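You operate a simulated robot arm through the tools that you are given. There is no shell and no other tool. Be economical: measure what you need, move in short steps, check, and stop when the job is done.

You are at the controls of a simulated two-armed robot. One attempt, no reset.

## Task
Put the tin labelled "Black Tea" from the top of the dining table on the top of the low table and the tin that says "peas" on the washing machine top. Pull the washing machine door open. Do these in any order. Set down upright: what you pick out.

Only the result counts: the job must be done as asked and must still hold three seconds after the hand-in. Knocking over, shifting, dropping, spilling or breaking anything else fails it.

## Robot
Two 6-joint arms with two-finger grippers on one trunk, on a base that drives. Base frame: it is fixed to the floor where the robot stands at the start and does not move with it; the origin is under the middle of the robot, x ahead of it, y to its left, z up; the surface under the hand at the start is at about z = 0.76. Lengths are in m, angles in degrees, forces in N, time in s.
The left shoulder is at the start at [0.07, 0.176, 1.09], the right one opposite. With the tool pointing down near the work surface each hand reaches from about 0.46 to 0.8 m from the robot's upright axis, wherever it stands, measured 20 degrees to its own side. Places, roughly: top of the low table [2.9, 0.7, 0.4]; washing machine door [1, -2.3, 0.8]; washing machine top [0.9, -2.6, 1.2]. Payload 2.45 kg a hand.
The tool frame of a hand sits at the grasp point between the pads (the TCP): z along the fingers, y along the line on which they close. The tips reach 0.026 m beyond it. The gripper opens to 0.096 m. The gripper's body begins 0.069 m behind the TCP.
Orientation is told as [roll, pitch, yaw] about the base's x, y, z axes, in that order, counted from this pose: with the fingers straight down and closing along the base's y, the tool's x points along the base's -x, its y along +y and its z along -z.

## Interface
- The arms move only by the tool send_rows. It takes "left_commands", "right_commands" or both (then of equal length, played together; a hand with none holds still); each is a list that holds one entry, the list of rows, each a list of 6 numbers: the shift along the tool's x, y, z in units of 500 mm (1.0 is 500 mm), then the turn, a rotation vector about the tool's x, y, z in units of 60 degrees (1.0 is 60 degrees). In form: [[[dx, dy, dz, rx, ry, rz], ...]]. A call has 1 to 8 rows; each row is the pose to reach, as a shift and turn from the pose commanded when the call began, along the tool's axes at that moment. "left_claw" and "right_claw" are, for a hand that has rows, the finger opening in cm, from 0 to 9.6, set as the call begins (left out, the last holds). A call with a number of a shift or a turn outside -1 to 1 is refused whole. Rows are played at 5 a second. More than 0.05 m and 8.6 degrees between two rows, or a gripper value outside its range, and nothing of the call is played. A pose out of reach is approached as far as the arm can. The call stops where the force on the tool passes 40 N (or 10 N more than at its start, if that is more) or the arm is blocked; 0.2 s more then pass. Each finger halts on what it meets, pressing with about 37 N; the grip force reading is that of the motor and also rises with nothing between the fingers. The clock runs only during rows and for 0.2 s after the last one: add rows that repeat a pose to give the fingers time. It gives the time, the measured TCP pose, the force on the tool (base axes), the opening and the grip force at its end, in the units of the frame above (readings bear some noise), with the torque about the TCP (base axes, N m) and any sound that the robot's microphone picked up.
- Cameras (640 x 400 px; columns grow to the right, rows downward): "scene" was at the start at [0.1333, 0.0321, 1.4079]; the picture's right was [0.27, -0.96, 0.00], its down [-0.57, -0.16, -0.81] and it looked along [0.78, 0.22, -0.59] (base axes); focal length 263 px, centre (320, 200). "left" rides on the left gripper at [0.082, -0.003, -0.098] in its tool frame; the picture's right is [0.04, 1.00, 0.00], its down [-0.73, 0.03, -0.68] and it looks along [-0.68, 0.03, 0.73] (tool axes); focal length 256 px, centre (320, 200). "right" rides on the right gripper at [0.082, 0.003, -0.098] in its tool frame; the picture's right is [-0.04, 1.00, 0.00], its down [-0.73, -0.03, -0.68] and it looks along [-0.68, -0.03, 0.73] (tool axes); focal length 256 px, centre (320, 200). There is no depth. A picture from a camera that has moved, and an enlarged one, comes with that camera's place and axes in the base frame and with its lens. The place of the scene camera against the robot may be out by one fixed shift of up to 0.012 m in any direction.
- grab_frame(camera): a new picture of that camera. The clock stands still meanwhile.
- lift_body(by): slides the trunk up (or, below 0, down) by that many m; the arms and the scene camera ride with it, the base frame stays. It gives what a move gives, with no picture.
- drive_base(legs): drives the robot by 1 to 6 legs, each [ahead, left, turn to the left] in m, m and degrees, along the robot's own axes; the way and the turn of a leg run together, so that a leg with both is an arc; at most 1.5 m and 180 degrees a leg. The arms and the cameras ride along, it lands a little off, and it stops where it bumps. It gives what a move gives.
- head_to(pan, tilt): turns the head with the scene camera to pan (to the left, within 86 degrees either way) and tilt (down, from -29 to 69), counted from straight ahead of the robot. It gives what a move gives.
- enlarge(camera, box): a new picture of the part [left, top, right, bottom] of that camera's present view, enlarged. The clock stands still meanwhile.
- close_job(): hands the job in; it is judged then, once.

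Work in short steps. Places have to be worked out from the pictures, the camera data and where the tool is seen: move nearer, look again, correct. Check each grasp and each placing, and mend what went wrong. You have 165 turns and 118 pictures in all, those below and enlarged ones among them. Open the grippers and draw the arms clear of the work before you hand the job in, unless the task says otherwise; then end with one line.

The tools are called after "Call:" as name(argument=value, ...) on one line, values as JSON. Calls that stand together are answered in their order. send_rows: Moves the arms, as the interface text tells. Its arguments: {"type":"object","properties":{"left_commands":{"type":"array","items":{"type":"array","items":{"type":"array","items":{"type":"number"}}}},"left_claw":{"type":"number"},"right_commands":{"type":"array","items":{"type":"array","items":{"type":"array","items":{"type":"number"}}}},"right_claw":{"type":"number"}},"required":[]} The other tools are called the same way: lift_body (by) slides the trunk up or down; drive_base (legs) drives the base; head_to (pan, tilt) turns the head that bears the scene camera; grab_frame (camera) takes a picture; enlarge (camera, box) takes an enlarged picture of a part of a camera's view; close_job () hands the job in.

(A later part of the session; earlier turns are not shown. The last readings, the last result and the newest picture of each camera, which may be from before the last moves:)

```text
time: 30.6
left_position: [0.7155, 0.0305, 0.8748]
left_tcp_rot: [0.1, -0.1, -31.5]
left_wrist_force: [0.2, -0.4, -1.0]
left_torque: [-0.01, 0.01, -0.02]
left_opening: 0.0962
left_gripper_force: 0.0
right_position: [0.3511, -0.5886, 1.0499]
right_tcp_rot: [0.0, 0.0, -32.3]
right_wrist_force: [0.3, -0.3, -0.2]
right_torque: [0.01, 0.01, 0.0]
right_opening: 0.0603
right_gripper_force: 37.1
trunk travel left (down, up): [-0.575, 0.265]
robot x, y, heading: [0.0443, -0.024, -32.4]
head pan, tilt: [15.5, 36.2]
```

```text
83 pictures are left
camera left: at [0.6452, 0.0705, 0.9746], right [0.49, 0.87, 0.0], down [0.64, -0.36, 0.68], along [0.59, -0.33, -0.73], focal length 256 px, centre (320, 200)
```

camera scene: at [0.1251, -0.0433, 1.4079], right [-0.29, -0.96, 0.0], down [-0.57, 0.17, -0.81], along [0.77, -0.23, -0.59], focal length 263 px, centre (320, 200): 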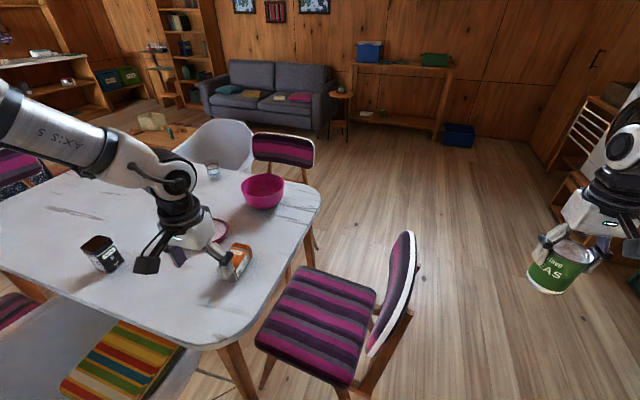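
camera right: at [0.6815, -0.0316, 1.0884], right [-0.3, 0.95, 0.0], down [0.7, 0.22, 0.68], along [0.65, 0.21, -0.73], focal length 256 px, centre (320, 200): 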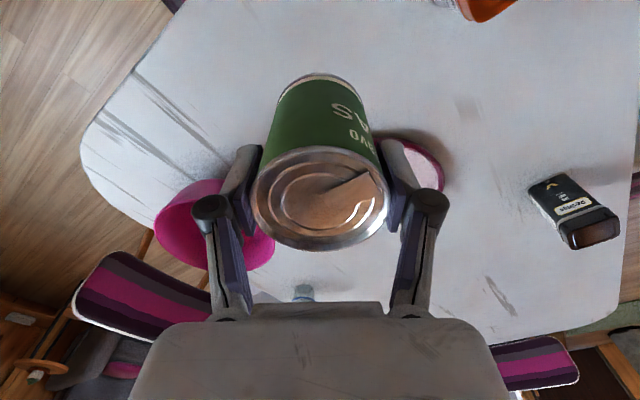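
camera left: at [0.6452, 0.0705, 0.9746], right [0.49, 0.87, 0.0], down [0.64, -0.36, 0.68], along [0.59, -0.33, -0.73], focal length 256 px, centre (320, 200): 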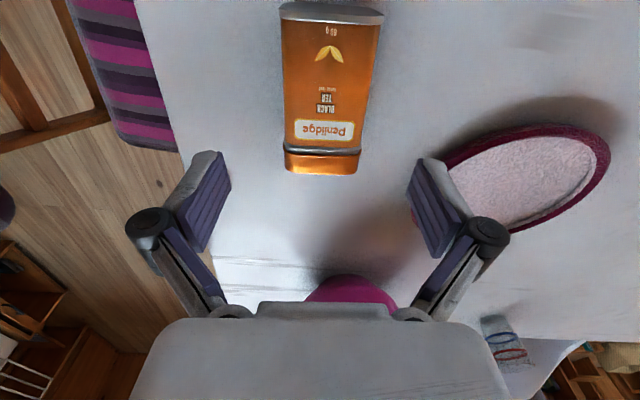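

Lower onto the tin (TCP z≈0.797) with a few-mm correction.

Call:
send_rows(left_commands=[[[0.01, 0.008, 0.03, 0, 0, 0], [0.012, 0.009, 0.07, 0, 0, 0], [0.012, 0.009, 0.11, 0, 0, 0], [0.012, 0.009, 0.14, 0, 0, 0], [0.012, 0.009, 0.155, 0, 0, 0], [0.012, 0.009, 0.155, 0, 0, 0]]])

Call:
grab_frame(camera="left")

```text
time: 32.0
left_position: [0.7143, 0.0391, 0.7985]
left_tcp_rot: [0.2, -0.1, -31.6]
left_wrist_force: [0.3, 0.3, -0.4]
left_torque: [-0.01, -0.02, -0.02]
left_opening: 0.0961
left_gripper_force: 0.1
right_position: [0.351, -0.5881, 1.0502]
right_tcp_rot: [0.0, 0.0, -32.3]
right_wrist_force: [0.2, -0.8, -1.2]
right_torque: [0.0, 0.01, 0.03]
right_opening: 0.0602
right_gripper_force: 37.1
trunk travel left (down, up): [-0.575, 0.265]
robot x, y, heading: [0.0455, -0.0227, -32.3]
head pan, tilt: [15.5, 36.2]
```

```text
82 pictures are left
camera left: at [0.6426, 0.0778, 0.8967], right [0.49, 0.87, 0.0], down [0.64, -0.36, 0.68], along [0.59, -0.33, -0.73], focal length 256 px, centre (320, 200)
```

left: 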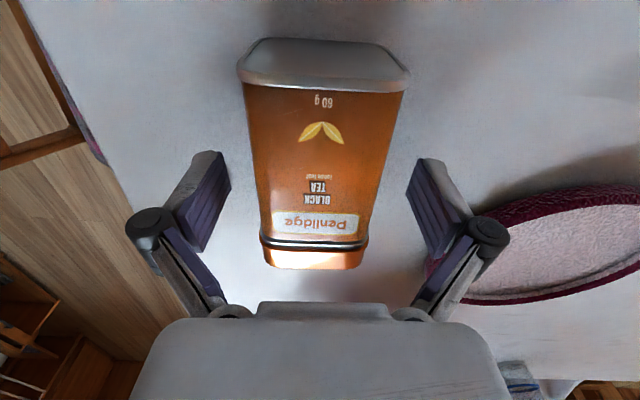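

Straddled; close on it.

Call:
send_rows(left_commands=[[[0, 0, 0, 0, 0, 0], [0, 0, 0, 0, 0, 0], [0, 0, 0, 0, 0, 0], [0, 0, 0, 0, 0, 0]]], left_claw=0)

Call:
grab_frame(camera="left")

```text
time: 33.0
left_position: [0.714, 0.0384, 0.7977]
left_tcp_rot: [0.2, -0.1, -31.6]
left_wrist_force: [2.8, -0.5, 2.1]
left_torque: [-0.06, -0.24, 0.02]
left_opening: 0.0548
left_gripper_force: 36.9
right_position: [0.352, -0.5869, 1.0496]
right_tcp_rot: [-0.1, -0.1, -32.1]
right_wrist_force: [-0.6, -0.5, 0.4]
right_torque: [0.01, 0.0, 0.03]
right_opening: 0.0601
right_gripper_force: 37.8
trunk travel left (down, up): [-0.575, 0.265]
robot x, y, heading: [0.0452, -0.0245, -32.2]
head pan, tilt: [15.5, 36.2]
```

```text
81 pictures are left
camera left: at [0.6429, 0.0776, 0.8968], right [0.49, 0.87, 0.0], down [0.64, -0.36, 0.68], along [0.59, -0.33, -0.73], focal length 256 px, centre (320, 200)
```

left: 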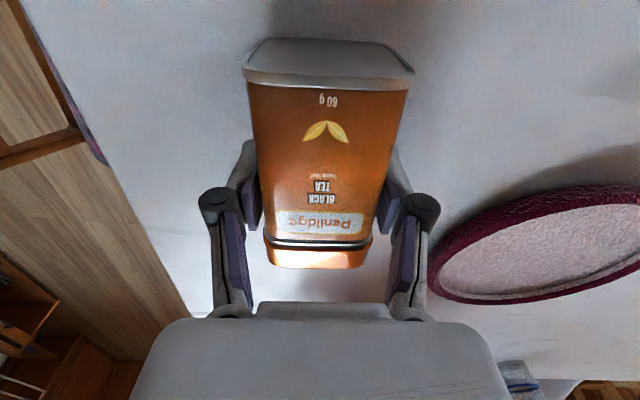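

Gripped at 55 mm. Lift slowly.

Call:
send_rows(left_commands=[[[0, 0, -0.015, 0, 0, 0], [0, 0, -0.04, 0, 0, 0], [0, 0, -0.07, 0, 0, 0], [0, 0, -0.11, 0, 0, 0], [0, 0, -0.15, 0, 0, 0], [0, 0, -0.19, 0, 0, 0], [0, 0, -0.22, 0, 0, 0], [0, 0, -0.24, 0, 0, 0]]])

Call:
grab_frame(camera="left")

```text
time: 34.8
left_position: [0.7141, 0.0372, 0.9175]
left_tcp_rot: [0.2, -0.1, -31.6]
left_wrist_force: [0.0, -0.1, -1.7]
left_torque: [-0.01, 0.01, -0.03]
left_opening: 0.055
left_gripper_force: 37.2
right_position: [0.3515, -0.5883, 1.0488]
right_tcp_rot: [-0.1, 0.0, -32.2]
right_wrist_force: [1.0, 0.4, 0.3]
right_torque: [-0.01, -0.01, -0.01]
right_opening: 0.0602
right_gripper_force: 37.1
trunk travel left (down, up): [-0.575, 0.265]
robot x, y, heading: [0.043, -0.0212, -32.1]
head pan, tilt: [15.5, 36.2]
```

```text
80 pictures are left
camera left: at [0.6429, 0.0772, 1.0166], right [0.49, 0.87, 0.0], down [0.64, -0.36, 0.68], along [0.59, -0.33, -0.73], focal length 256 px, centre (320, 200)
```

left: 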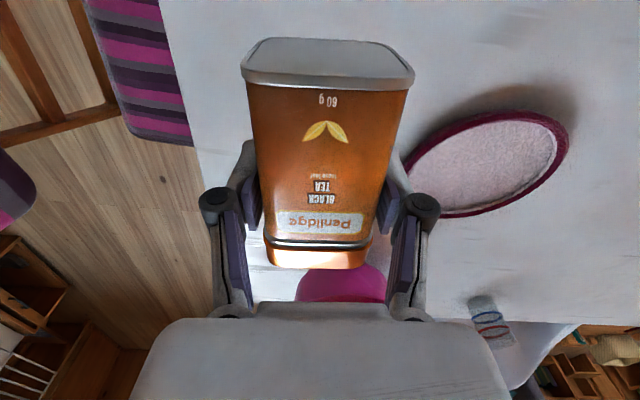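

Held securely. Draw the left hand back toward the robot, then back off from the table a bit and look to the right for the washing machine.

Call:
send_rows(left_commands=[[[0.05, 0, -0.03, 0, 0, 0], [0.11, 0, -0.06, 0, 0, 0], [0.17, 0, -0.09, 0, 0, 0], [0.23, 0, -0.12, 0, 0, 0], [0.26, 0, -0.14, 0, 0, 0], [0.26, 0, -0.14, 0, 0, 0]]])

Call:
head_to(pan=-40, tilt=25)

Call:
grab_frame(camera="scene")

```text
time: 36.2
left_position: [0.6025, 0.1052, 0.9884]
left_tcp_rot: [0.3, -0.1, -31.7]
left_wrist_force: [0.3, 0.2, -2.0]
left_torque: [0.03, 0.02, 0.03]
left_opening: 0.0549
left_gripper_force: 36.4
right_position: [0.3512, -0.5897, 1.0488]
right_tcp_rot: [0.0, 0.1, -32.2]
right_wrist_force: [0.7, 0.9, -1.7]
right_torque: [0.0, 0.0, 0.0]
right_opening: 0.0601
right_gripper_force: 36.6
trunk travel left (down, up): [-0.575, 0.265]
robot x, y, heading: [0.0469, -0.0192, -32.2]
head pan, tilt: [15.5, 36.2]
```

```text
time: 37.5
left_position: [0.6011, 0.1061, 0.9877]
left_tcp_rot: [0.2, 0.0, -31.7]
left_wrist_force: [0.6, 0.4, -2.3]
left_torque: [0.03, 0.0, 0.03]
left_opening: 0.0548
left_gripper_force: 36.6
right_position: [0.3512, -0.5877, 1.0499]
right_tcp_rot: [0.0, 0.0, -32.3]
right_wrist_force: [0.2, -0.3, -0.8]
right_torque: [0.0, 0.0, -0.04]
right_opening: 0.0602
right_gripper_force: 37.3
trunk travel left (down, up): [-0.575, 0.265]
robot x, y, heading: [0.0479, -0.024, -32.1]
head pan, tilt: [-40.0, 25.0]
```

```text
79 pictures are left
camera scene: at [0.1145, -0.128, 1.4255], right [-0.95, -0.31, 0.0], down [-0.13, 0.4, -0.91], along [0.28, -0.86, -0.42], focal length 263 px, centre (320, 200)
```

scene: 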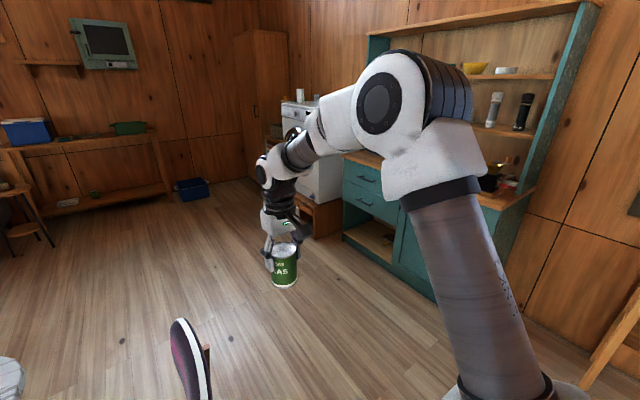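

Turn further right to face the washing machine and view it.

Call:
drive_base(legs=[[-0.05, 0, 0], [0, 0, -45]])

Call:
head_to(pan=12, tilt=22)

Call:
grab_frame(camera="scene")

```text
time: 40.5
left_position: [0.4893, -0.2986, 0.988]
left_tcp_rot: [0.2, -0.2, -76.5]
left_wrist_force: [-0.5, 0.0, -2.5]
left_torque: [-0.02, -0.02, 0.02]
left_opening: 0.0548
left_gripper_force: 37.1
right_position: [-0.1797, -0.6123, 1.0499]
right_tcp_rot: [0.0, -0.1, -77.1]
right_wrist_force: [-0.8, -0.7, 0.6]
right_torque: [0.01, -0.01, 0.01]
right_opening: 0.0603
right_gripper_force: 37.0
trunk travel left (down, up): [-0.575, 0.265]
robot x, y, heading: [0.0043, 0.0039, -77.2]
head pan, tilt: [-40.0, 25.0]
```

```text
time: 41.7
left_position: [0.4883, -0.297, 0.9881]
left_tcp_rot: [0.3, -0.1, -76.5]
left_wrist_force: [0.1, 0.7, -2.9]
left_torque: [0.03, -0.04, 0.01]
left_opening: 0.0547
left_gripper_force: 36.7
right_position: [-0.18, -0.6123, 1.0494]
right_tcp_rot: [-0.1, 0.0, -77.1]
right_wrist_force: [0.0, 0.5, -0.9]
right_torque: [-0.07, 0.0, -0.01]
right_opening: 0.0604
right_gripper_force: 37.0
trunk travel left (down, up): [-0.575, 0.265]
robot x, y, heading: [-0.0021, 0.0061, -77.1]
head pan, tilt: [12.0, 22.0]
```

```text
78 pictures are left
camera scene: at [0.0515, -0.1204, 1.4303], right [-0.91, -0.42, 0.0], down [-0.16, 0.34, -0.93], along [0.39, -0.84, -0.38], focal length 263 px, centre (320, 200)
```

scene: 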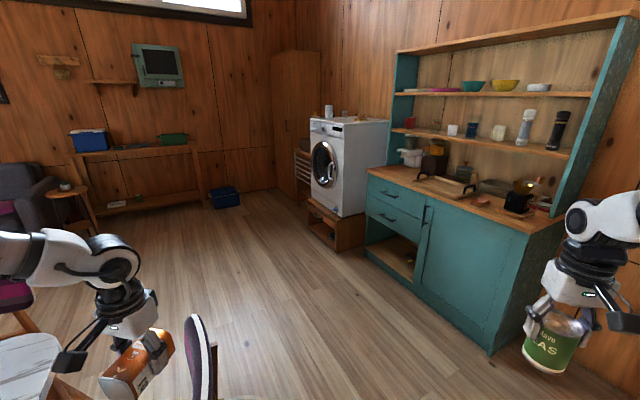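

The washing machine is visible on a wooden stand. Zoom in.

Call:
enlarge(camera="scene", box=[280, 90, 400, 260])

```text
2.35 times, centred on (340, 175) of scene
camera zoom: at [0.0515, -0.1204, 1.4303], right [-0.91, -0.42, 0.0], down [-0.16, 0.34, -0.93], along [0.39, -0.84, -0.38], focal length 618 px, centre (273, 259)
```

zoom: 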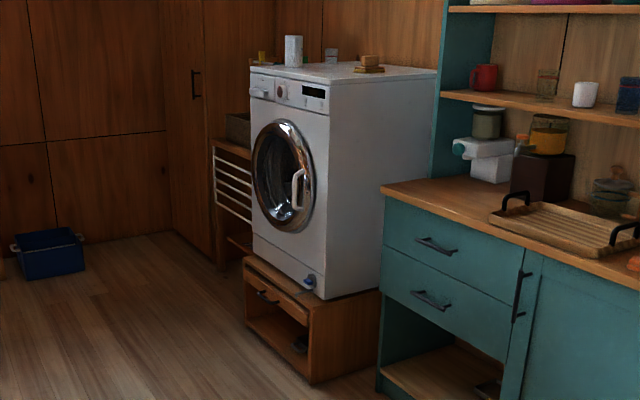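

Machine faces roughly azimuth 60–65°, hinge on its left as I see it, handle on its right. Turn to face it and move over in stages, clear of the chair and cabinet.

Call:
drive_base(legs=[[0, 0, -39], [0.8, 0, 0]])

Call:
head_to(pan=45, tilt=25)

Call:
grab_frame(camera="scene")

```text
time: 47.8
left_position: [-0.1669, -1.2529, 0.9878]
left_tcp_rot: [0.2, -0.2, -115.7]
left_wrist_force: [0.0, 0.3, -2.1]
left_torque: [0.03, 0.01, 0.01]
left_opening: 0.055
left_gripper_force: 37.1
right_position: [-0.8811, -1.0746, 1.0492]
right_tcp_rot: [0.1, -0.1, -116.2]
right_wrist_force: [-0.2, -0.6, -1.3]
right_torque: [-0.01, -0.02, 0.03]
right_opening: 0.0601
right_gripper_force: 37.2
trunk travel left (down, up): [-0.575, 0.265]
robot x, y, heading: [-0.3502, -0.7096, -116.3]
head pan, tilt: [12.0, 22.0]
```

```text
time: 48.8
left_position: [-0.1638, -1.2526, 0.9885]
left_tcp_rot: [0.3, -0.2, -115.7]
left_wrist_force: [-0.2, 0.3, -1.3]
left_torque: [-0.01, 0.02, -0.02]
left_opening: 0.055
left_gripper_force: 36.8
right_position: [-0.8795, -1.0749, 1.0502]
right_tcp_rot: [0.1, 0.0, -116.3]
right_wrist_force: [0.5, -0.4, -1.0]
right_torque: [0.0, -0.01, 0.0]
right_opening: 0.0601
right_gripper_force: 36.6
trunk travel left (down, up): [-0.575, 0.265]
robot x, y, heading: [-0.3516, -0.7072, -116.3]
head pan, tilt: [45.0, 25.0]
```

```text
76 pictures are left
camera scene: at [-0.3435, -0.8352, 1.4255], right [-0.95, -0.32, 0.0], down [-0.14, 0.4, -0.91], along [0.29, -0.86, -0.42], focal length 263 px, centre (320, 200)
```

scene: 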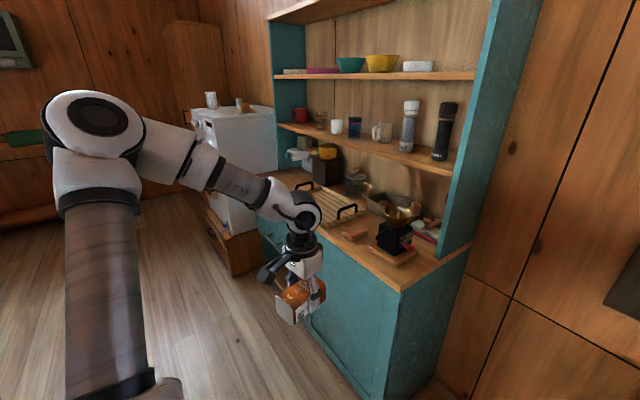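

Clearance to the counter is fine (~0.3 m). Strafe left 1.3 m parallel to it.

Call:
drive_base(legs=[[0, 1.3, 0]])

Call:
head_to(pan=25, tilt=25)

Call:
grab_frame(camera="scene")

```text
time: 55.3
left_position: [0.9816, -1.8375, 0.9888]
left_tcp_rot: [0.3, -0.1, -116.6]
left_wrist_force: [0.2, -0.6, -1.8]
left_torque: [-0.04, -0.02, -0.01]
left_opening: 0.0548
left_gripper_force: 36.9
right_position: [0.2693, -1.6482, 1.0501]
right_tcp_rot: [-0.1, 0.0, -117.2]
right_wrist_force: [-0.4, 0.2, -0.5]
right_torque: [0.03, -0.01, 0.0]
right_opening: 0.0601
right_gripper_force: 36.9
trunk travel left (down, up): [-0.575, 0.265]
robot x, y, heading: [0.8041, -1.2934, -117.3]
head pan, tilt: [45.0, 25.0]
```

```text
time: 56.1
left_position: [0.9819, -1.8374, 0.9873]
left_tcp_rot: [0.2, -0.1, -116.6]
left_wrist_force: [0.7, 1.0, -2.1]
left_torque: [0.0, 0.01, 0.02]
left_opening: 0.055
left_gripper_force: 36.7
right_position: [0.2693, -1.6495, 1.0486]
right_tcp_rot: [0.0, 0.1, -117.2]
right_wrist_force: [0.5, 0.0, -0.8]
right_torque: [-0.04, 0.0, -0.04]
right_opening: 0.0598
right_gripper_force: 37.6
trunk travel left (down, up): [-0.575, 0.265]
robot x, y, heading: [0.8061, -1.2913, -117.2]
head pan, tilt: [25.0, 25.0]
```

```text
75 pictures are left
camera scene: at [0.778, -1.4216, 1.4255], right [-1.0, 0.04, 0.0], down [0.02, 0.42, -0.91], along [-0.03, -0.91, -0.42], focal length 263 px, centre (320, 200)
```

scene: 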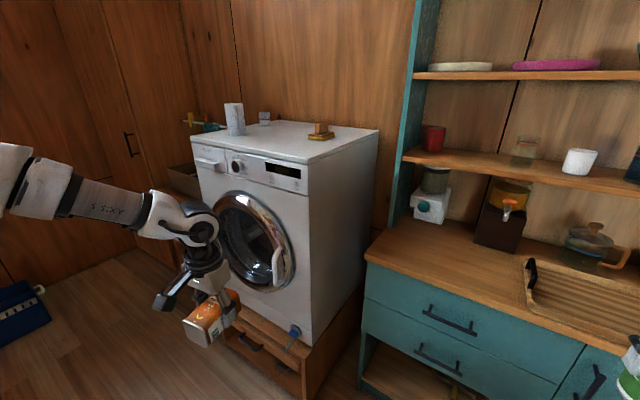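

Front of the machine: right-front top corner ≈(0.79,−2.2), free area at front right of the top. Raise the trunk and strafe further left, then look again.

Call:
lift_body(by=0.26)

Call:
drive_base(legs=[[0, 0.7, 0], [0, 0, 7]])

Call:
head_to(pan=0, tilt=40)

Call:
grab_frame(camera="scene")

```text
time: 58.8
left_position: [0.9826, -1.8377, 1.2475]
left_tcp_rot: [0.2, -0.1, -116.7]
left_wrist_force: [1.1, -0.1, -1.6]
left_torque: [-0.01, -0.01, 0.01]
left_opening: 0.0548
left_gripper_force: 36.9
right_position: [0.2698, -1.6486, 1.3094]
right_tcp_rot: [-0.1, 0.0, -117.1]
right_wrist_force: [0.2, 0.5, -0.6]
right_torque: [-0.01, 0.0, -0.01]
right_opening: 0.06
right_gripper_force: 37.1
trunk travel left (down, up): [-0.835, 0.005]
robot x, y, heading: [0.8032, -1.2931, -117.1]
head pan, tilt: [25.0, 25.0]
```

```text
time: 63.2
left_position: [1.6652, -2.1293, 1.2496]
left_tcp_rot: [0.5, -0.1, -109.6]
left_wrist_force: [-1.2, 0.1, -2.2]
left_torque: [-0.01, -0.05, 0.03]
left_opening: 0.055
left_gripper_force: 36.9
right_position: [0.9339, -2.0281, 1.3087]
right_tcp_rot: [0.2, 0.0, -110.1]
right_wrist_force: [-1.0, -0.3, -1.3]
right_torque: [0.03, -0.03, -0.01]
right_opening: 0.0602
right_gripper_force: 36.5
trunk travel left (down, up): [-0.835, 0.005]
robot x, y, heading: [1.4265, -1.6133, -110.0]
head pan, tilt: [25.0, 25.0]
```

```text
time: 64.1
left_position: [1.6691, -2.1319, 1.2489]
left_tcp_rot: [0.2, -0.1, -109.7]
left_wrist_force: [0.4, -0.5, -2.0]
left_torque: [-0.02, 0.0, -0.01]
left_opening: 0.0549
left_gripper_force: 36.9
right_position: [0.9385, -2.0296, 1.3104]
right_tcp_rot: [0.0, 0.0, -110.1]
right_wrist_force: [-0.4, -0.4, -0.7]
right_torque: [-0.03, 0.01, 0.01]
right_opening: 0.0601
right_gripper_force: 37.0
trunk travel left (down, up): [-0.835, 0.005]
robot x, y, heading: [1.4256, -1.6112, -110.3]
head pan, tilt: [0.0, 40.0]
```

```text
74 pictures are left
camera scene: at [1.3806, -1.7313, 1.6622], right [-0.94, 0.34, 0.0], down [0.22, 0.6, -0.77], along [-0.26, -0.72, -0.64], focal length 263 px, centre (320, 200)
```

scene: 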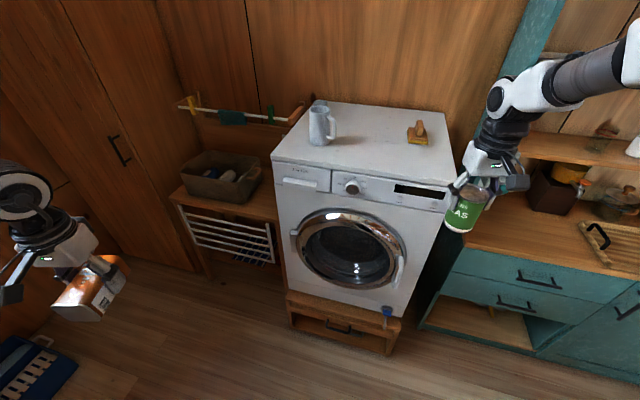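

Now geometry is consistent: front-right corner (0.80,−2.18), front-left (1.27,−2.52), top z≈1.2, normal ≈53°. Free spot for the can ≈(0.90,−2.39). Raise the right hand, then drive forward 0.28 m.

Call:
send_rows(right_commands=[[[0, 0, -0.04, 0, 0, 0], [0, 0, -0.08, 0, 0, 0], [0, 0, -0.1, 0, 0, 0], [0, 0, -0.1, 0, 0, 0]]])

Call:
drive_base(legs=[[0.28, 0, 0]])

Call:
grab_frame(camera="scene")

Call:
grab_frame(camera="right")

```text
time: 65.1
left_position: [1.6676, -2.1308, 1.2475]
left_tcp_rot: [0.2, -0.1, -109.6]
left_wrist_force: [0.6, 0.5, -2.3]
left_torque: [0.05, 0.02, -0.02]
left_opening: 0.0546
left_gripper_force: 37.5
right_position: [0.937, -2.0304, 1.3605]
right_tcp_rot: [-0.1, 0.0, -110.2]
right_wrist_force: [-0.1, 0.4, -1.0]
right_torque: [0.01, -0.02, 0.01]
right_opening: 0.0602
right_gripper_force: 37.2
trunk travel left (down, up): [-0.835, 0.005]
robot x, y, heading: [1.4247, -1.6094, -110.2]
head pan, tilt: [0.0, 40.0]
```

```text
time: 67.0
left_position: [1.5727, -2.3914, 1.2487]
left_tcp_rot: [0.2, -0.2, -109.6]
left_wrist_force: [0.1, 0.3, -2.8]
left_torque: [-0.05, 0.01, -0.02]
left_opening: 0.0547
left_gripper_force: 36.8
right_position: [0.8416, -2.2911, 1.3607]
right_tcp_rot: [-0.2, -0.1, -110.1]
right_wrist_force: [0.4, 0.0, -0.7]
right_torque: [-0.04, -0.04, 0.0]
right_opening: 0.06
right_gripper_force: 37.3
trunk travel left (down, up): [-0.835, 0.005]
robot x, y, heading: [1.33, -1.872, -110.1]
head pan, tilt: [0.0, 40.0]
```

```text
73 pictures are left
camera scene: at [1.2838, -1.9903, 1.6624], right [-0.94, 0.35, 0.0], down [0.22, 0.6, -0.77], along [-0.26, -0.72, -0.64], focal length 263 px, centre (320, 200)
```

scene: 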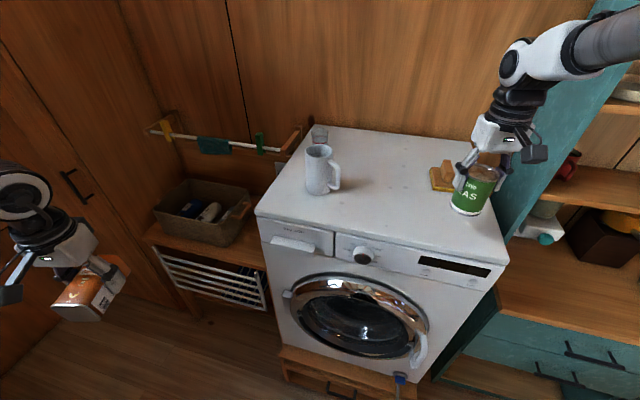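

```text
72 pictures are left
camera right: at [0.8737, -2.2142, 1.459], right [0.92, -0.38, 0.0], down [-0.28, -0.68, 0.68], along [-0.26, -0.63, -0.73], focal length 256 px, centre (320, 200)
```

right: 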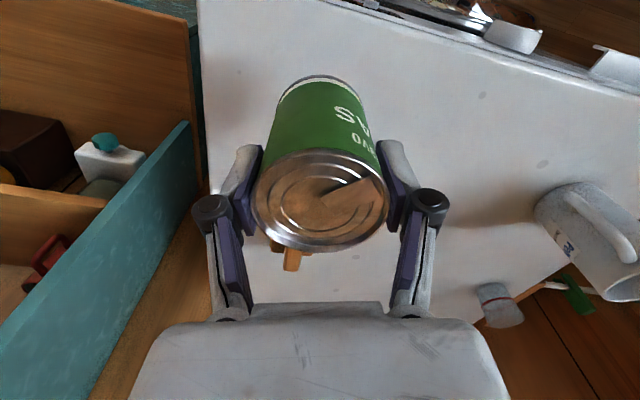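

Move the can over the free spot (0.90, −2.39).

Call:
send_rows(right_commands=[[[-0.035, 0.043, 0, 0, 0, 0], [-0.07, 0.087, 0, 0, 0, 0], [-0.11, 0.13, 0.01, 0, 0, 0], [-0.143, 0.175, 0.03, 0, 0, 0], [-0.143, 0.175, 0.06, 0, 0, 0], [-0.143, 0.175, 0.1, 0, 0, 0], [-0.143, 0.175, 0.1, 0, 0, 0]]])

Call:
grab_frame(camera="right")

Call:
grab_frame(camera="scene")

```text
time: 68.6
left_position: [1.5725, -2.3936, 1.247]
left_tcp_rot: [0.2, 0.0, -109.5]
left_wrist_force: [0.3, -0.6, -1.9]
left_torque: [-0.02, 0.03, -0.02]
left_opening: 0.0547
left_gripper_force: 37.1
right_position: [0.899, -2.3904, 1.3082]
right_tcp_rot: [0.1, 0.1, -110.3]
right_wrist_force: [0.3, -0.8, -1.3]
right_torque: [0.0, 0.02, 0.01]
right_opening: 0.0601
right_gripper_force: 37.2
trunk travel left (down, up): [-0.835, 0.005]
robot x, y, heading: [1.33, -1.8724, -110.1]
head pan, tilt: [0.0, 40.0]
```

```text
71 pictures are left
camera right: at [0.9308, -2.3145, 1.4071], right [0.92, -0.38, 0.0], down [-0.28, -0.68, 0.68], along [-0.26, -0.63, -0.73], focal length 256 px, centre (320, 200)
```

right: 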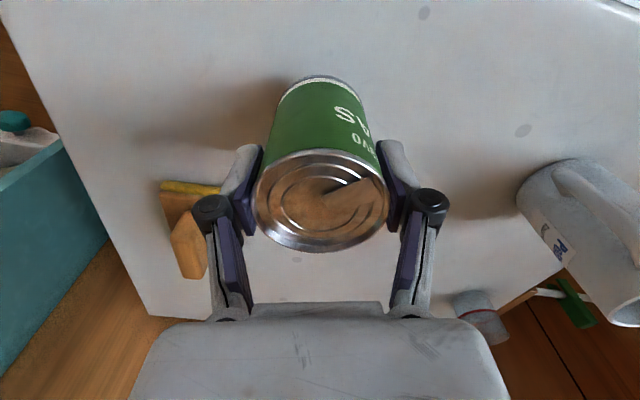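

```text
70 pictures are left
camera scene: at [1.2832, -1.9939, 1.6621], right [-0.94, 0.35, 0.0], down [0.22, 0.6, -0.77], along [-0.26, -0.72, -0.64], focal length 263 px, centre (320, 200)
```

scene: 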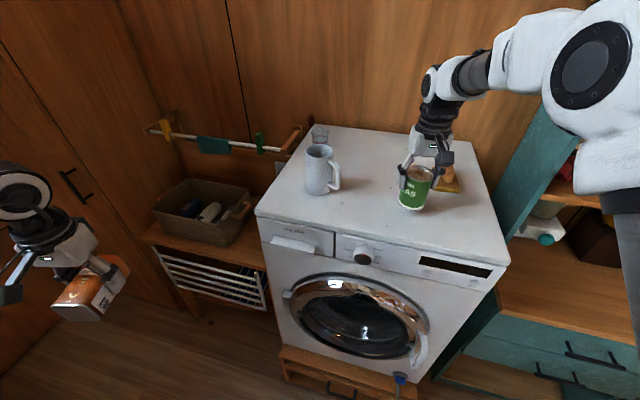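

Lower slowly until contact.

Call:
send_rows(right_commands=[[[0, 0, 0.02, 0, 0, 0], [0, 0, 0.035, 0, 0, 0], [0, 0, 0.045, 0, 0, 0], [0, 0, 0.053, 0, 0, 0], [0, 0, 0.06, 0, 0, 0], [0, 0, 0.066, 0, 0, 0]]])

Call:
grab_frame(camera="right")

```text
time: 70.0
left_position: [1.5733, -2.3909, 1.2484]
left_tcp_rot: [0.2, -0.2, -109.6]
left_wrist_force: [0.5, 0.1, -2.2]
left_torque: [-0.01, 0.0, 0.0]
left_opening: 0.0548
left_gripper_force: 36.5
right_position: [0.8999, -2.3888, 1.28]
right_tcp_rot: [0.0, -0.3, -110.1]
right_wrist_force: [-5.3, -4.5, 31.3]
right_torque: [-0.26, 0.22, 0.01]
right_opening: 0.0602
right_gripper_force: 36.9
trunk travel left (down, up): [-0.835, 0.005]
robot x, y, heading: [1.332, -1.8753, -110.4]
head pan, tilt: [0.0, 40.0]
```

```text
69 pictures are left
camera right: at [0.9323, -2.3112, 1.3779], right [0.92, -0.38, 0.0], down [-0.28, -0.67, 0.68], along [-0.26, -0.63, -0.73], focal length 256 px, centre (320, 200)
```

right: 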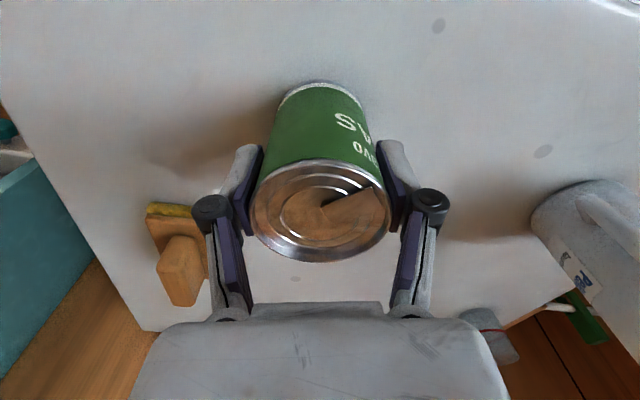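

Contact felt (31 N). Ease off slightly, then open.

Call:
send_rows(right_commands=[[[0, 0, -0.006, 0, 0, 0], [0, 0, -0.01, 0, 0, 0], [0, 0, -0.01, 0, 0, 0]]])

Call:
send_rows(right_commands=[[[0, 0, 0, 0, 0, 0], [0, 0, 0, 0, 0, 0], [0, 0, 0, 0, 0, 0]]], right_claw=9.6)

Call:
grab_frame(camera="right")

```text
time: 70.8
left_position: [1.5731, -2.3926, 1.2482]
left_tcp_rot: [0.2, 0.0, -109.6]
left_wrist_force: [0.1, 0.3, -2.9]
left_torque: [0.01, -0.04, -0.01]
left_opening: 0.0549
left_gripper_force: 37.3
right_position: [0.8998, -2.3882, 1.2803]
right_tcp_rot: [0.0, 0.2, -110.2]
right_wrist_force: [0.8, 0.4, 2.5]
right_torque: [-0.05, -0.02, 0.02]
right_opening: 0.0598
right_gripper_force: 37.0
trunk travel left (down, up): [-0.835, 0.005]
robot x, y, heading: [1.3299, -1.8752, -110.1]
head pan, tilt: [0.0, 40.0]
```

```text
time: 71.6
left_position: [1.5718, -2.3927, 1.2488]
left_tcp_rot: [0.1, -0.2, -109.6]
left_wrist_force: [-1.1, 0.0, -3.2]
left_torque: [0.0, -0.01, 0.01]
left_opening: 0.055
left_gripper_force: 36.9
right_position: [0.8984, -2.3906, 1.2813]
right_tcp_rot: [0.0, 0.0, -110.2]
right_wrist_force: [-0.4, 0.0, 0.1]
right_torque: [-0.03, -0.02, -0.01]
right_opening: 0.0958
right_gripper_force: 0.0
trunk travel left (down, up): [-0.835, 0.005]
robot x, y, heading: [1.3352, -1.8744, -110.2]
head pan, tilt: [0.0, 40.0]
```

```text
68 pictures are left
camera right: at [0.9305, -2.3139, 1.3798], right [0.92, -0.38, 0.0], down [-0.28, -0.68, 0.68], along [-0.26, -0.63, -0.73], focal length 256 px, centre (320, 200)
```

right: 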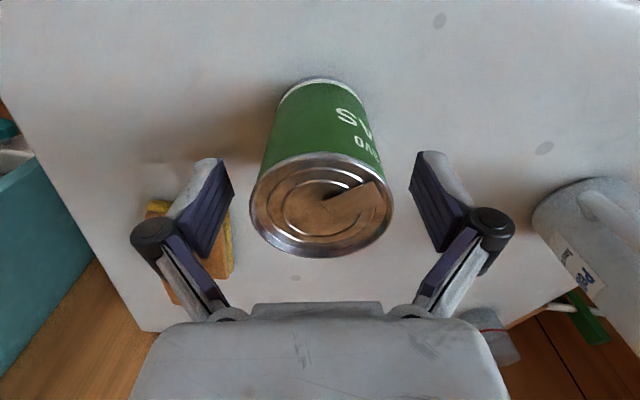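

The can stands released. Raise the hand straight up, then back off.

Call:
send_rows(right_commands=[[[0, 0, -0.04, 0, 0, 0], [0, 0, -0.09, 0, 0, 0], [0, 0, -0.14, 0, 0, 0], [0, 0, -0.19, 0, 0, 0], [0.06, 0, -0.2, 0, 0, 0], [0.13, 0, -0.2, 0, 0, 0], [0.2, 0, -0.2, 0, 0, 0], [0.27, 0, -0.2, 0, 0, 0]]])

Call:
grab_frame(camera="scene")

```text
time: 73.4
left_position: [1.5732, -2.3915, 1.2479]
left_tcp_rot: [0.1, -0.2, -109.6]
left_wrist_force: [0.0, -0.7, -2.4]
left_torque: [0.01, 0.01, -0.01]
left_opening: 0.0549
left_gripper_force: 36.6
right_position: [0.9452, -2.2611, 1.3838]
right_tcp_rot: [0.0, 0.0, -110.2]
right_wrist_force: [-0.3, 0.8, 0.6]
right_torque: [-0.06, 0.01, 0.01]
right_opening: 0.096
right_gripper_force: 0.0
trunk travel left (down, up): [-0.835, 0.005]
robot x, y, heading: [1.3311, -1.8758, -110.1]
head pan, tilt: [0.0, 40.0]
```

```text
67 pictures are left
camera scene: at [1.2842, -1.9903, 1.6624], right [-0.94, 0.34, 0.0], down [0.22, 0.6, -0.77], along [-0.26, -0.72, -0.64], focal length 263 px, centre (320, 200)
```

scene: 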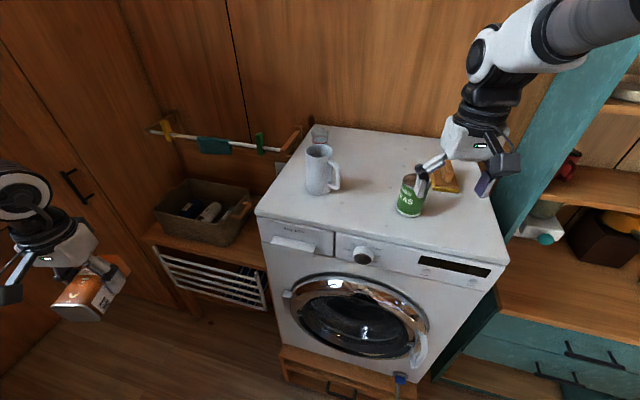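

Peas placed properly. Now the door: back off 0.3 m and look closely at door and handle.

Call:
drive_base(legs=[[-0.3, 0, 0]])

Call:
lift_body(by=-0.4)

Call:
head_to(pan=-10, tilt=25)

Call:
grab_frame(camera="scene")

```text
time: 75.5
left_position: [1.6761, -2.1113, 1.2478]
left_tcp_rot: [0.2, 0.0, -109.6]
left_wrist_force: [-0.1, -0.5, -2.1]
left_torque: [0.02, -0.02, -0.03]
left_opening: 0.0546
left_gripper_force: 37.0
right_position: [1.0477, -1.9828, 1.3801]
right_tcp_rot: [0.0, 0.1, -110.1]
right_wrist_force: [0.2, -0.5, -0.7]
right_torque: [0.01, 0.04, 0.0]
right_opening: 0.0959
right_gripper_force: 0.1
trunk travel left (down, up): [-0.835, 0.005]
robot x, y, heading: [1.4365, -1.5889, -110.3]
head pan, tilt: [0.0, 40.0]
```

```text
time: 79.3
left_position: [1.6762, -2.1087, 0.8481]
left_tcp_rot: [0.2, -0.1, -109.7]
left_wrist_force: [0.1, -0.9, -2.2]
left_torque: [0.03, 0.01, 0.0]
left_opening: 0.0551
left_gripper_force: 36.0
right_position: [1.0477, -1.9804, 0.9827]
right_tcp_rot: [0.1, 0.0, -110.0]
right_wrist_force: [0.5, -0.2, 0.5]
right_torque: [0.01, -0.03, -0.02]
right_opening: 0.0961
right_gripper_force: 0.0
trunk travel left (down, up): [-0.435, 0.405]
robot x, y, heading: [1.4369, -1.5898, -110.3]
head pan, tilt: [0.0, 40.0]
```

```text
time: 80.1
left_position: [1.6761, -2.1088, 0.8469]
left_tcp_rot: [0.2, -0.1, -109.6]
left_wrist_force: [0.4, 0.2, -2.9]
left_torque: [0.0, -0.01, 0.03]
left_opening: 0.0547
left_gripper_force: 37.2
right_position: [1.05, -1.9802, 0.9834]
right_tcp_rot: [0.0, -0.1, -110.1]
right_wrist_force: [-0.4, 0.6, 0.8]
right_torque: [0.02, 0.02, -0.02]
right_opening: 0.0958
right_gripper_force: 0.0
trunk travel left (down, up): [-0.435, 0.405]
robot x, y, heading: [1.4328, -1.5865, -109.9]
head pan, tilt: [-10.0, 25.0]
```

```text
66 pictures are left
camera scene: at [1.3701, -1.7094, 1.2854], right [-0.87, 0.5, 0.0], down [0.21, 0.37, -0.91], along [-0.45, -0.78, -0.42], focal length 263 px, centre (320, 200)
```

scene: 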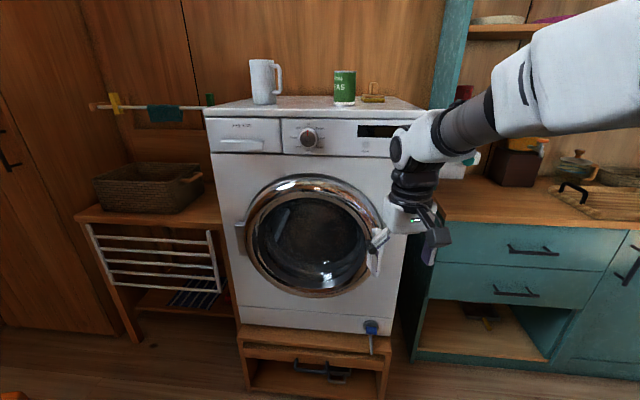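

Call:
enlarge(camera="scene", box=[225, 160, 425, 310])

```text
2.67 times, centred on (325, 235) of scene
camera zoom: at [1.3701, -1.7094, 1.2854], right [-0.87, 0.5, 0.0], down [0.21, 0.37, -0.91], along [-0.45, -0.78, -0.42], focal length 700 px, centre (307, 107)
```

zoom: 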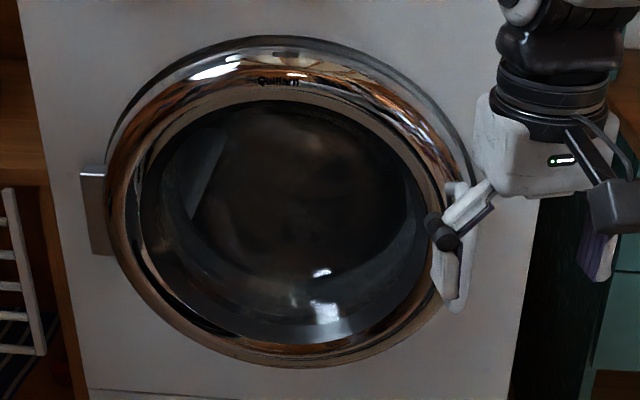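

Hinge block is at the left, handle at the right behind my finger. Move the right hand aside to see it.

Call:
send_rows(right_commands=[[[0.03, -0.08, -0.02, 0, 0, 0], [0.05, -0.16, -0.04, 0, 0, 0], [0.05, -0.25, -0.06, 0, 0, 0], [0.05, -0.32, -0.06, 0, 0, 0]]])

Call:
enlarge(camera="scene", box=[325, 190, 425, 290])

Call:
grab_frame(camera="scene")

```text
time: 81.1
left_position: [1.6753, -2.1086, 0.8483]
left_tcp_rot: [0.3, -0.1, -109.6]
left_wrist_force: [0.0, 0.0, -3.0]
left_torque: [-0.03, -0.02, -0.02]
left_opening: 0.0547
left_gripper_force: 37.1
right_position: [0.9065, -1.9, 1.0126]
right_tcp_rot: [0.1, -0.1, -110.0]
right_wrist_force: [-0.1, 0.2, 0.2]
right_torque: [-0.03, 0.0, 0.01]
right_opening: 0.096
right_gripper_force: 0.1
trunk travel left (down, up): [-0.435, 0.405]
robot x, y, heading: [1.4313, -1.5875, -110.1]
head pan, tilt: [-10.0, 25.0]
```

```text
4.00 times, centred on (375, 240) of scene
camera zoom: at [1.3687, -1.7089, 1.2855], right [-0.86, 0.5, 0.0], down [0.21, 0.37, -0.91], along [-0.45, -0.78, -0.42], focal length 1050 px, centre (100, 40)
```

zoom: 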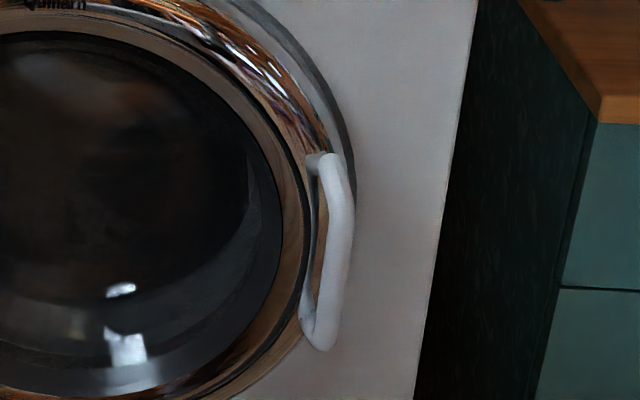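

```text
63 pictures are left
camera scene: at [1.3687, -1.7089, 1.2855], right [-0.86, 0.5, 0.0], down [0.21, 0.37, -0.91], along [-0.45, -0.78, -0.42], focal length 263 px, centre (320, 200)
```

scene: 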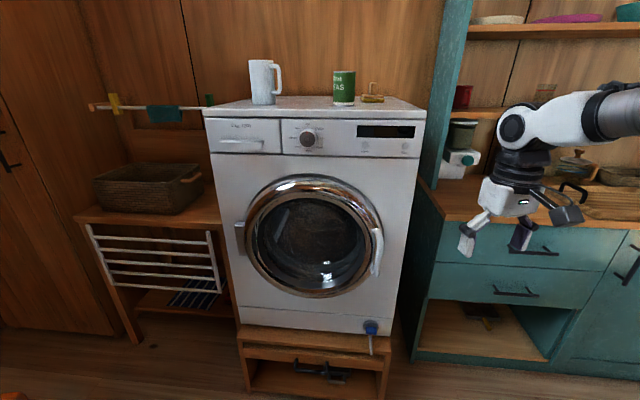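

The handle is a D-shaped vertical bar at ≈(0.89,−2.18,0.81). Square the robot up to the machine (heading −127°), shift left 0.12 m, and pitch the right hand toward horizontal.

Call:
drive_base(legs=[[0, 0, -17], [0, 0.12, 0]])

Call:
send_rows(right_commands=[[[0.01, 0, 0.0, 0, -0.125, 0], [0.02, 0, 0, 0, -0.25, 0], [0.03, 0, 0, 0, -0.375, 0], [0.03, 0, 0, 0, -0.5, 0], [0.03, 0, 0, 0, -0.625, 0], [0.03, 0, 0, 0, -0.75, 0], [0.03, 0, 0, 0, -0.875, 0], [0.03, 0, 0, 0, -1.0, 0]]])

```text
time: 83.3
left_position: [1.6123, -2.2308, 0.848]
left_tcp_rot: [0.2, 0.0, -126.5]
left_wrist_force: [0.4, -0.4, -1.7]
left_torque: [0.0, 0.03, 0.03]
left_opening: 0.0547
left_gripper_force: 37.6
right_position: [0.9372, -1.8073, 1.0134]
right_tcp_rot: [-0.1, 0.1, -127.1]
right_wrist_force: [0.7, 0.2, 0.1]
right_torque: [-0.01, -0.02, 0.0]
right_opening: 0.0959
right_gripper_force: 0.0
trunk travel left (down, up): [-0.435, 0.405]
robot x, y, heading: [1.5298, -1.6653, -127.3]
head pan, tilt: [-10.0, 25.0]
```

```text
time: 85.1
left_position: [1.6098, -2.2298, 0.8475]
left_tcp_rot: [0.2, -0.1, -126.5]
left_wrist_force: [0.3, -0.3, -2.4]
left_torque: [0.01, -0.01, 0.01]
left_opening: 0.0548
left_gripper_force: 37.6
right_position: [0.943, -1.876, 0.9265]
right_tcp_rot: [0.2, -60.0, -127.3]
right_wrist_force: [-1.1, -0.3, -0.2]
right_torque: [0.03, -0.01, 0.01]
right_opening: 0.096
right_gripper_force: 0.0
right hand out of reach, approached as far as the arm can: row 1, 2, 3, 4, 5, 6, 7, 8
trunk travel left (down, up): [-0.435, 0.405]
robot x, y, heading: [1.5327, -1.6638, -127.2]
head pan, tilt: [-10.0, 25.0]
```

Pitch −60° reached. Move to a pre-grasp in front of the handle and finish pitching to horizontal.

Call:
send_rows(right_commands=[[[0.007, 0.04, 0.05, 0, -0.07, 0], [0.014, 0.08, 0.11, 0, -0.14, 0], [0.02, 0.12, 0.165, 0, -0.22, 0], [0.027, 0.16, 0.22, 0, -0.3, 0], [0.034, 0.2, 0.275, 0, -0.37, 0], [0.04, 0.24, 0.33, 0, -0.44, 0], [0.047, 0.28, 0.385, 0, -0.5, 0], [0.047, 0.28, 0.385, 0, -0.5, 0]]])

Call:
grab_frame(camera="right")

Call:
grab_frame(camera="scene")

```text
time: 86.9
left_position: [1.6122, -2.2303, 0.8473]
left_tcp_rot: [0.2, -0.1, -126.5]
left_wrist_force: [-0.9, -0.9, -2.4]
left_torque: [0.0, -0.01, 0.02]
left_opening: 0.0549
left_gripper_force: 37.1
right_position: [0.9194, -1.8778, 0.9383]
right_tcp_rot: [0.0, -64.9, -127.1]
right_wrist_force: [0.5, 0.9, -0.2]
right_torque: [-0.01, -0.03, 0.01]
right_opening: 0.0959
right_gripper_force: 0.0
right hand out of reach, approached as far as the arm can: row 1, 2, 3, 4, 5, 6, 7, 8
trunk travel left (down, up): [-0.435, 0.405]
robot x, y, heading: [1.5355, -1.6665, -127.0]
head pan, tilt: [-10.0, 25.0]
```

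```text
62 pictures are left
camera right: at [0.9969, -1.7803, 0.9057], right [0.79, -0.62, 0.04], down [0.16, 0.26, 0.95], along [-0.6, -0.74, 0.3], focal length 256 px, centre (320, 200)
```

right: 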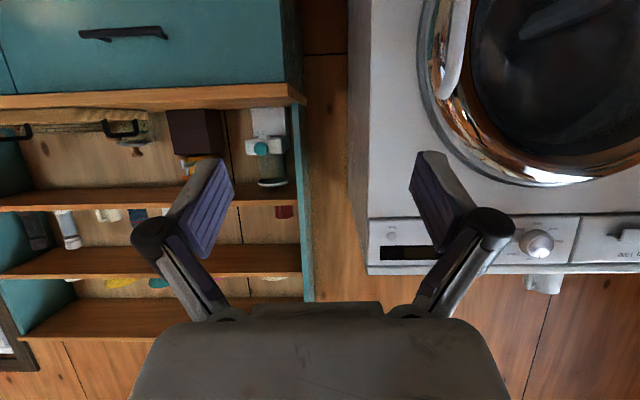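

```text
61 pictures are left
camera scene: at [1.4324, -1.7585, 1.2855], right [-0.68, 0.73, 0.0], down [0.31, 0.29, -0.91], along [-0.66, -0.62, -0.42], focal length 263 px, centre (320, 200)
```

scene: 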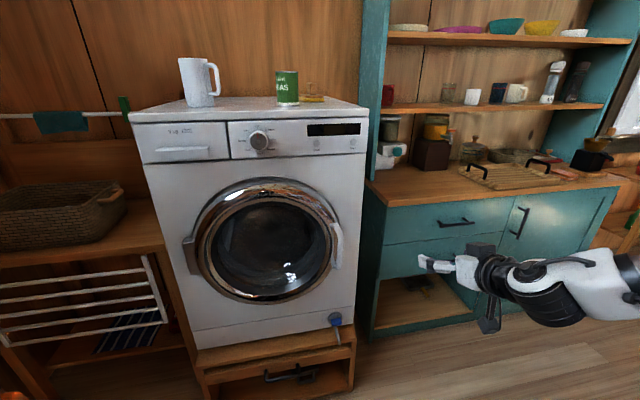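

The arm seems folded up here; try simply extending forward along the fingers.

Call:
send_rows(right_commands=[[[0, 0, 0.05, 0, 0, 0], [0, 0, 0.1, 0, 0, 0], [0, 0, 0.15, 0, 0, 0], [0, 0, 0.2, 0, 0, 0]]])

```text
time: 87.9
left_position: [1.6115, -2.2297, 0.8477]
left_tcp_rot: [0.2, -0.1, -126.6]
left_wrist_force: [-0.2, 0.0, -3.1]
left_torque: [0.05, 0.01, 0.01]
left_opening: 0.0546
left_gripper_force: 37.6
right_position: [0.8666, -1.8911, 0.9401]
right_tcp_rot: [-0.1, -64.7, -127.1]
right_wrist_force: [-0.7, 0.7, -0.1]
right_torque: [-0.02, 0.01, 0.01]
right_opening: 0.0959
right_gripper_force: 0.1
right hand out of reach, approached as far as the arm can: row 1, 2, 3, 4
trunk travel left (down, up): [-0.435, 0.405]
robot x, y, heading: [1.5306, -1.6604, -126.9]
head pan, tilt: [-10.0, 25.0]
```

The arm is likely at a joint limit far out to its side. Bring it back toward its central zone while pitching back down partly.

Call:
send_rows(right_commands=[[[0, 0.02, -0.02, 0, 0.12, 0], [0, 0.04, -0.03, 0, 0.24, 0], [0, 0.06, -0.03, 0, 0.36, 0], [0, 0.08, -0.03, 0, 0.48, 0], [0, 0.12, -0.03, 0, 0.6, 0], [0, 0.16, -0.03, 0, 0.72, 0], [0, 0.2, -0.03, 0, 0.84, 0], [0, 0.25, -0.03, 0, 0.96, 0]]])

```text
time: 89.7
left_position: [1.6119, -2.2306, 0.8466]
left_tcp_rot: [0.1, 0.0, -126.6]
left_wrist_force: [0.1, -0.3, -2.7]
left_torque: [0.0, 0.01, 0.02]
left_opening: 0.055
left_gripper_force: 36.8
right_position: [0.9756, -1.9565, 0.9454]
right_tcp_rot: [0.0, -7.2, -127.1]
right_wrist_force: [0.3, -0.4, -0.8]
right_torque: [0.03, 0.04, -0.04]
right_opening: 0.0959
right_gripper_force: 0.1
trunk travel left (down, up): [-0.435, 0.405]
robot x, y, heading: [1.5321, -1.6635, -127.1]
head pan, tilt: [-10.0, 25.0]
```

Good. Back off 0.2 m, then pitch the hand up about its wrist (keeping the wrist in place).

Call:
drive_base(legs=[[-0.2, 0, 0]])

Call:
send_rows(right_commands=[[[-0.052, 0, -0.003, 0, -0.125, 0], [-0.104, 0, -0.014, 0, -0.25, 0], [-0.153, 0, -0.03, 0, -0.375, 0], [-0.2, 0, -0.054, 0, -0.5, 0], [-0.243, 0, -0.083, 0, -0.625, 0], [-0.283, 0, -0.117, 0, -0.75, 0], [-0.317, 0, -0.157, 0, -0.875, 0], [-0.346, 0, -0.2, 0, -1.0, 0]]])

```text
time: 91.3
left_position: [1.7332, -2.0695, 0.8486]
left_tcp_rot: [0.1, -0.1, -126.5]
left_wrist_force: [0.9, -0.1, -1.7]
left_torque: [-0.02, 0.04, 0.0]
left_opening: 0.0549
left_gripper_force: 37.1
right_position: [1.0968, -1.7949, 0.9465]
right_tcp_rot: [0.0, -7.4, -127.1]
right_wrist_force: [0.0, 0.2, 0.8]
right_torque: [-0.05, 0.02, -0.02]
right_opening: 0.0959
right_gripper_force: 0.1
trunk travel left (down, up): [-0.435, 0.405]
robot x, y, heading: [1.6515, -1.5062, -127.2]
head pan, tilt: [-10.0, 25.0]
```

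```text
time: 93.1
left_position: [1.7329, -2.0702, 0.847]
left_tcp_rot: [0.2, 0.0, -126.5]
left_wrist_force: [-0.4, 0.1, -2.7]
left_torque: [0.02, 0.01, 0.0]
left_opening: 0.0547
left_gripper_force: 36.9
right_position: [0.9995, -1.9232, 1.0655]
right_tcp_rot: [0.0, -67.5, -127.1]
right_wrist_force: [-0.3, 0.3, -0.3]
right_torque: [0.01, 0.01, 0.03]
right_opening: 0.096
right_gripper_force: 0.0
right hand out of reach, approached as far as the arm can: row 7
trunk travel left (down, up): [-0.435, 0.405]
robot x, y, heading: [1.6529, -1.5015, -127.1]
head pan, tilt: [-10.0, 25.0]
```

Finish to horizontal the same way.

Call:
send_rows(right_commands=[[[-0.05, 0, -0.003, 0, -0.12, 0], [-0.1, 0, -0.013, 0, -0.24, 0], [-0.153, 0, -0.03, 0, -0.375, 0], [-0.153, 0, -0.03, 0, -0.375, 0]]])

Call:
grab_frame(camera="right")

Call:
grab_frame(camera="scene")

```text
time: 94.1
left_position: [1.732, -2.0708, 0.8472]
left_tcp_rot: [0.2, -0.2, -126.5]
left_wrist_force: [0.4, 0.2, -2.5]
left_torque: [-0.02, -0.03, 0.0]
left_opening: 0.0549
left_gripper_force: 37.4
right_position: [0.9904, -1.9333, 1.1427]
right_tcp_rot: [2.3, -89.9, -129.4]
right_wrist_force: [-0.7, -0.2, -0.9]
right_torque: [0.02, 0.01, 0.0]
right_opening: 0.0962
right_gripper_force: 0.1
trunk travel left (down, up): [-0.435, 0.405]
robot x, y, heading: [1.6544, -1.5015, -126.9]
head pan, tilt: [-10.0, 25.0]
```

```text
60 pictures are left
camera right: at [1.0532, -1.8563, 1.0613], right [0.8, -0.6, 0.04], down [0.39, 0.56, 0.74], along [-0.47, -0.57, 0.68], focal length 256 px, centre (320, 200)
```

right: 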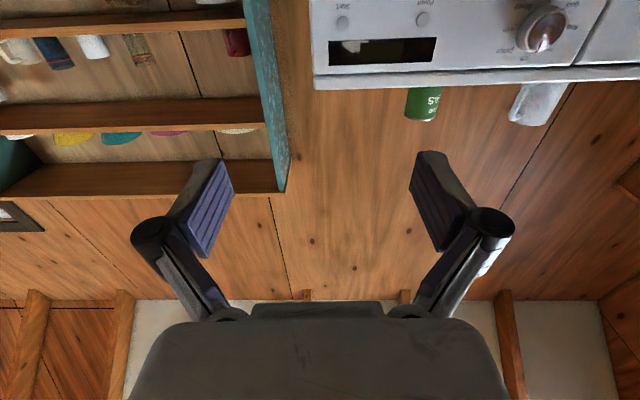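

```text
59 pictures are left
camera scene: at [1.5534, -1.5989, 1.2855], right [-0.68, 0.73, 0.0], down [0.31, 0.29, -0.91], along [-0.66, -0.62, -0.42], focal length 263 px, centre (320, 200)
```

scene: 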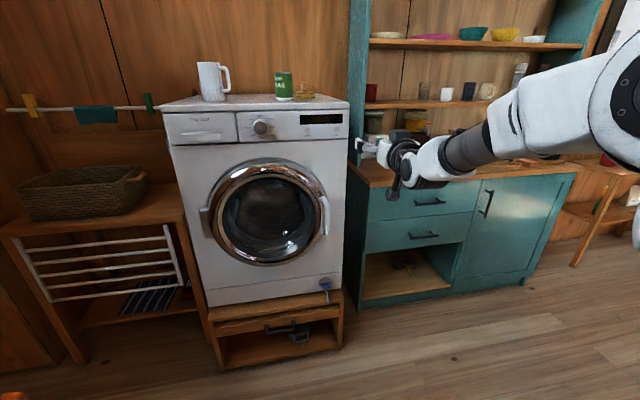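

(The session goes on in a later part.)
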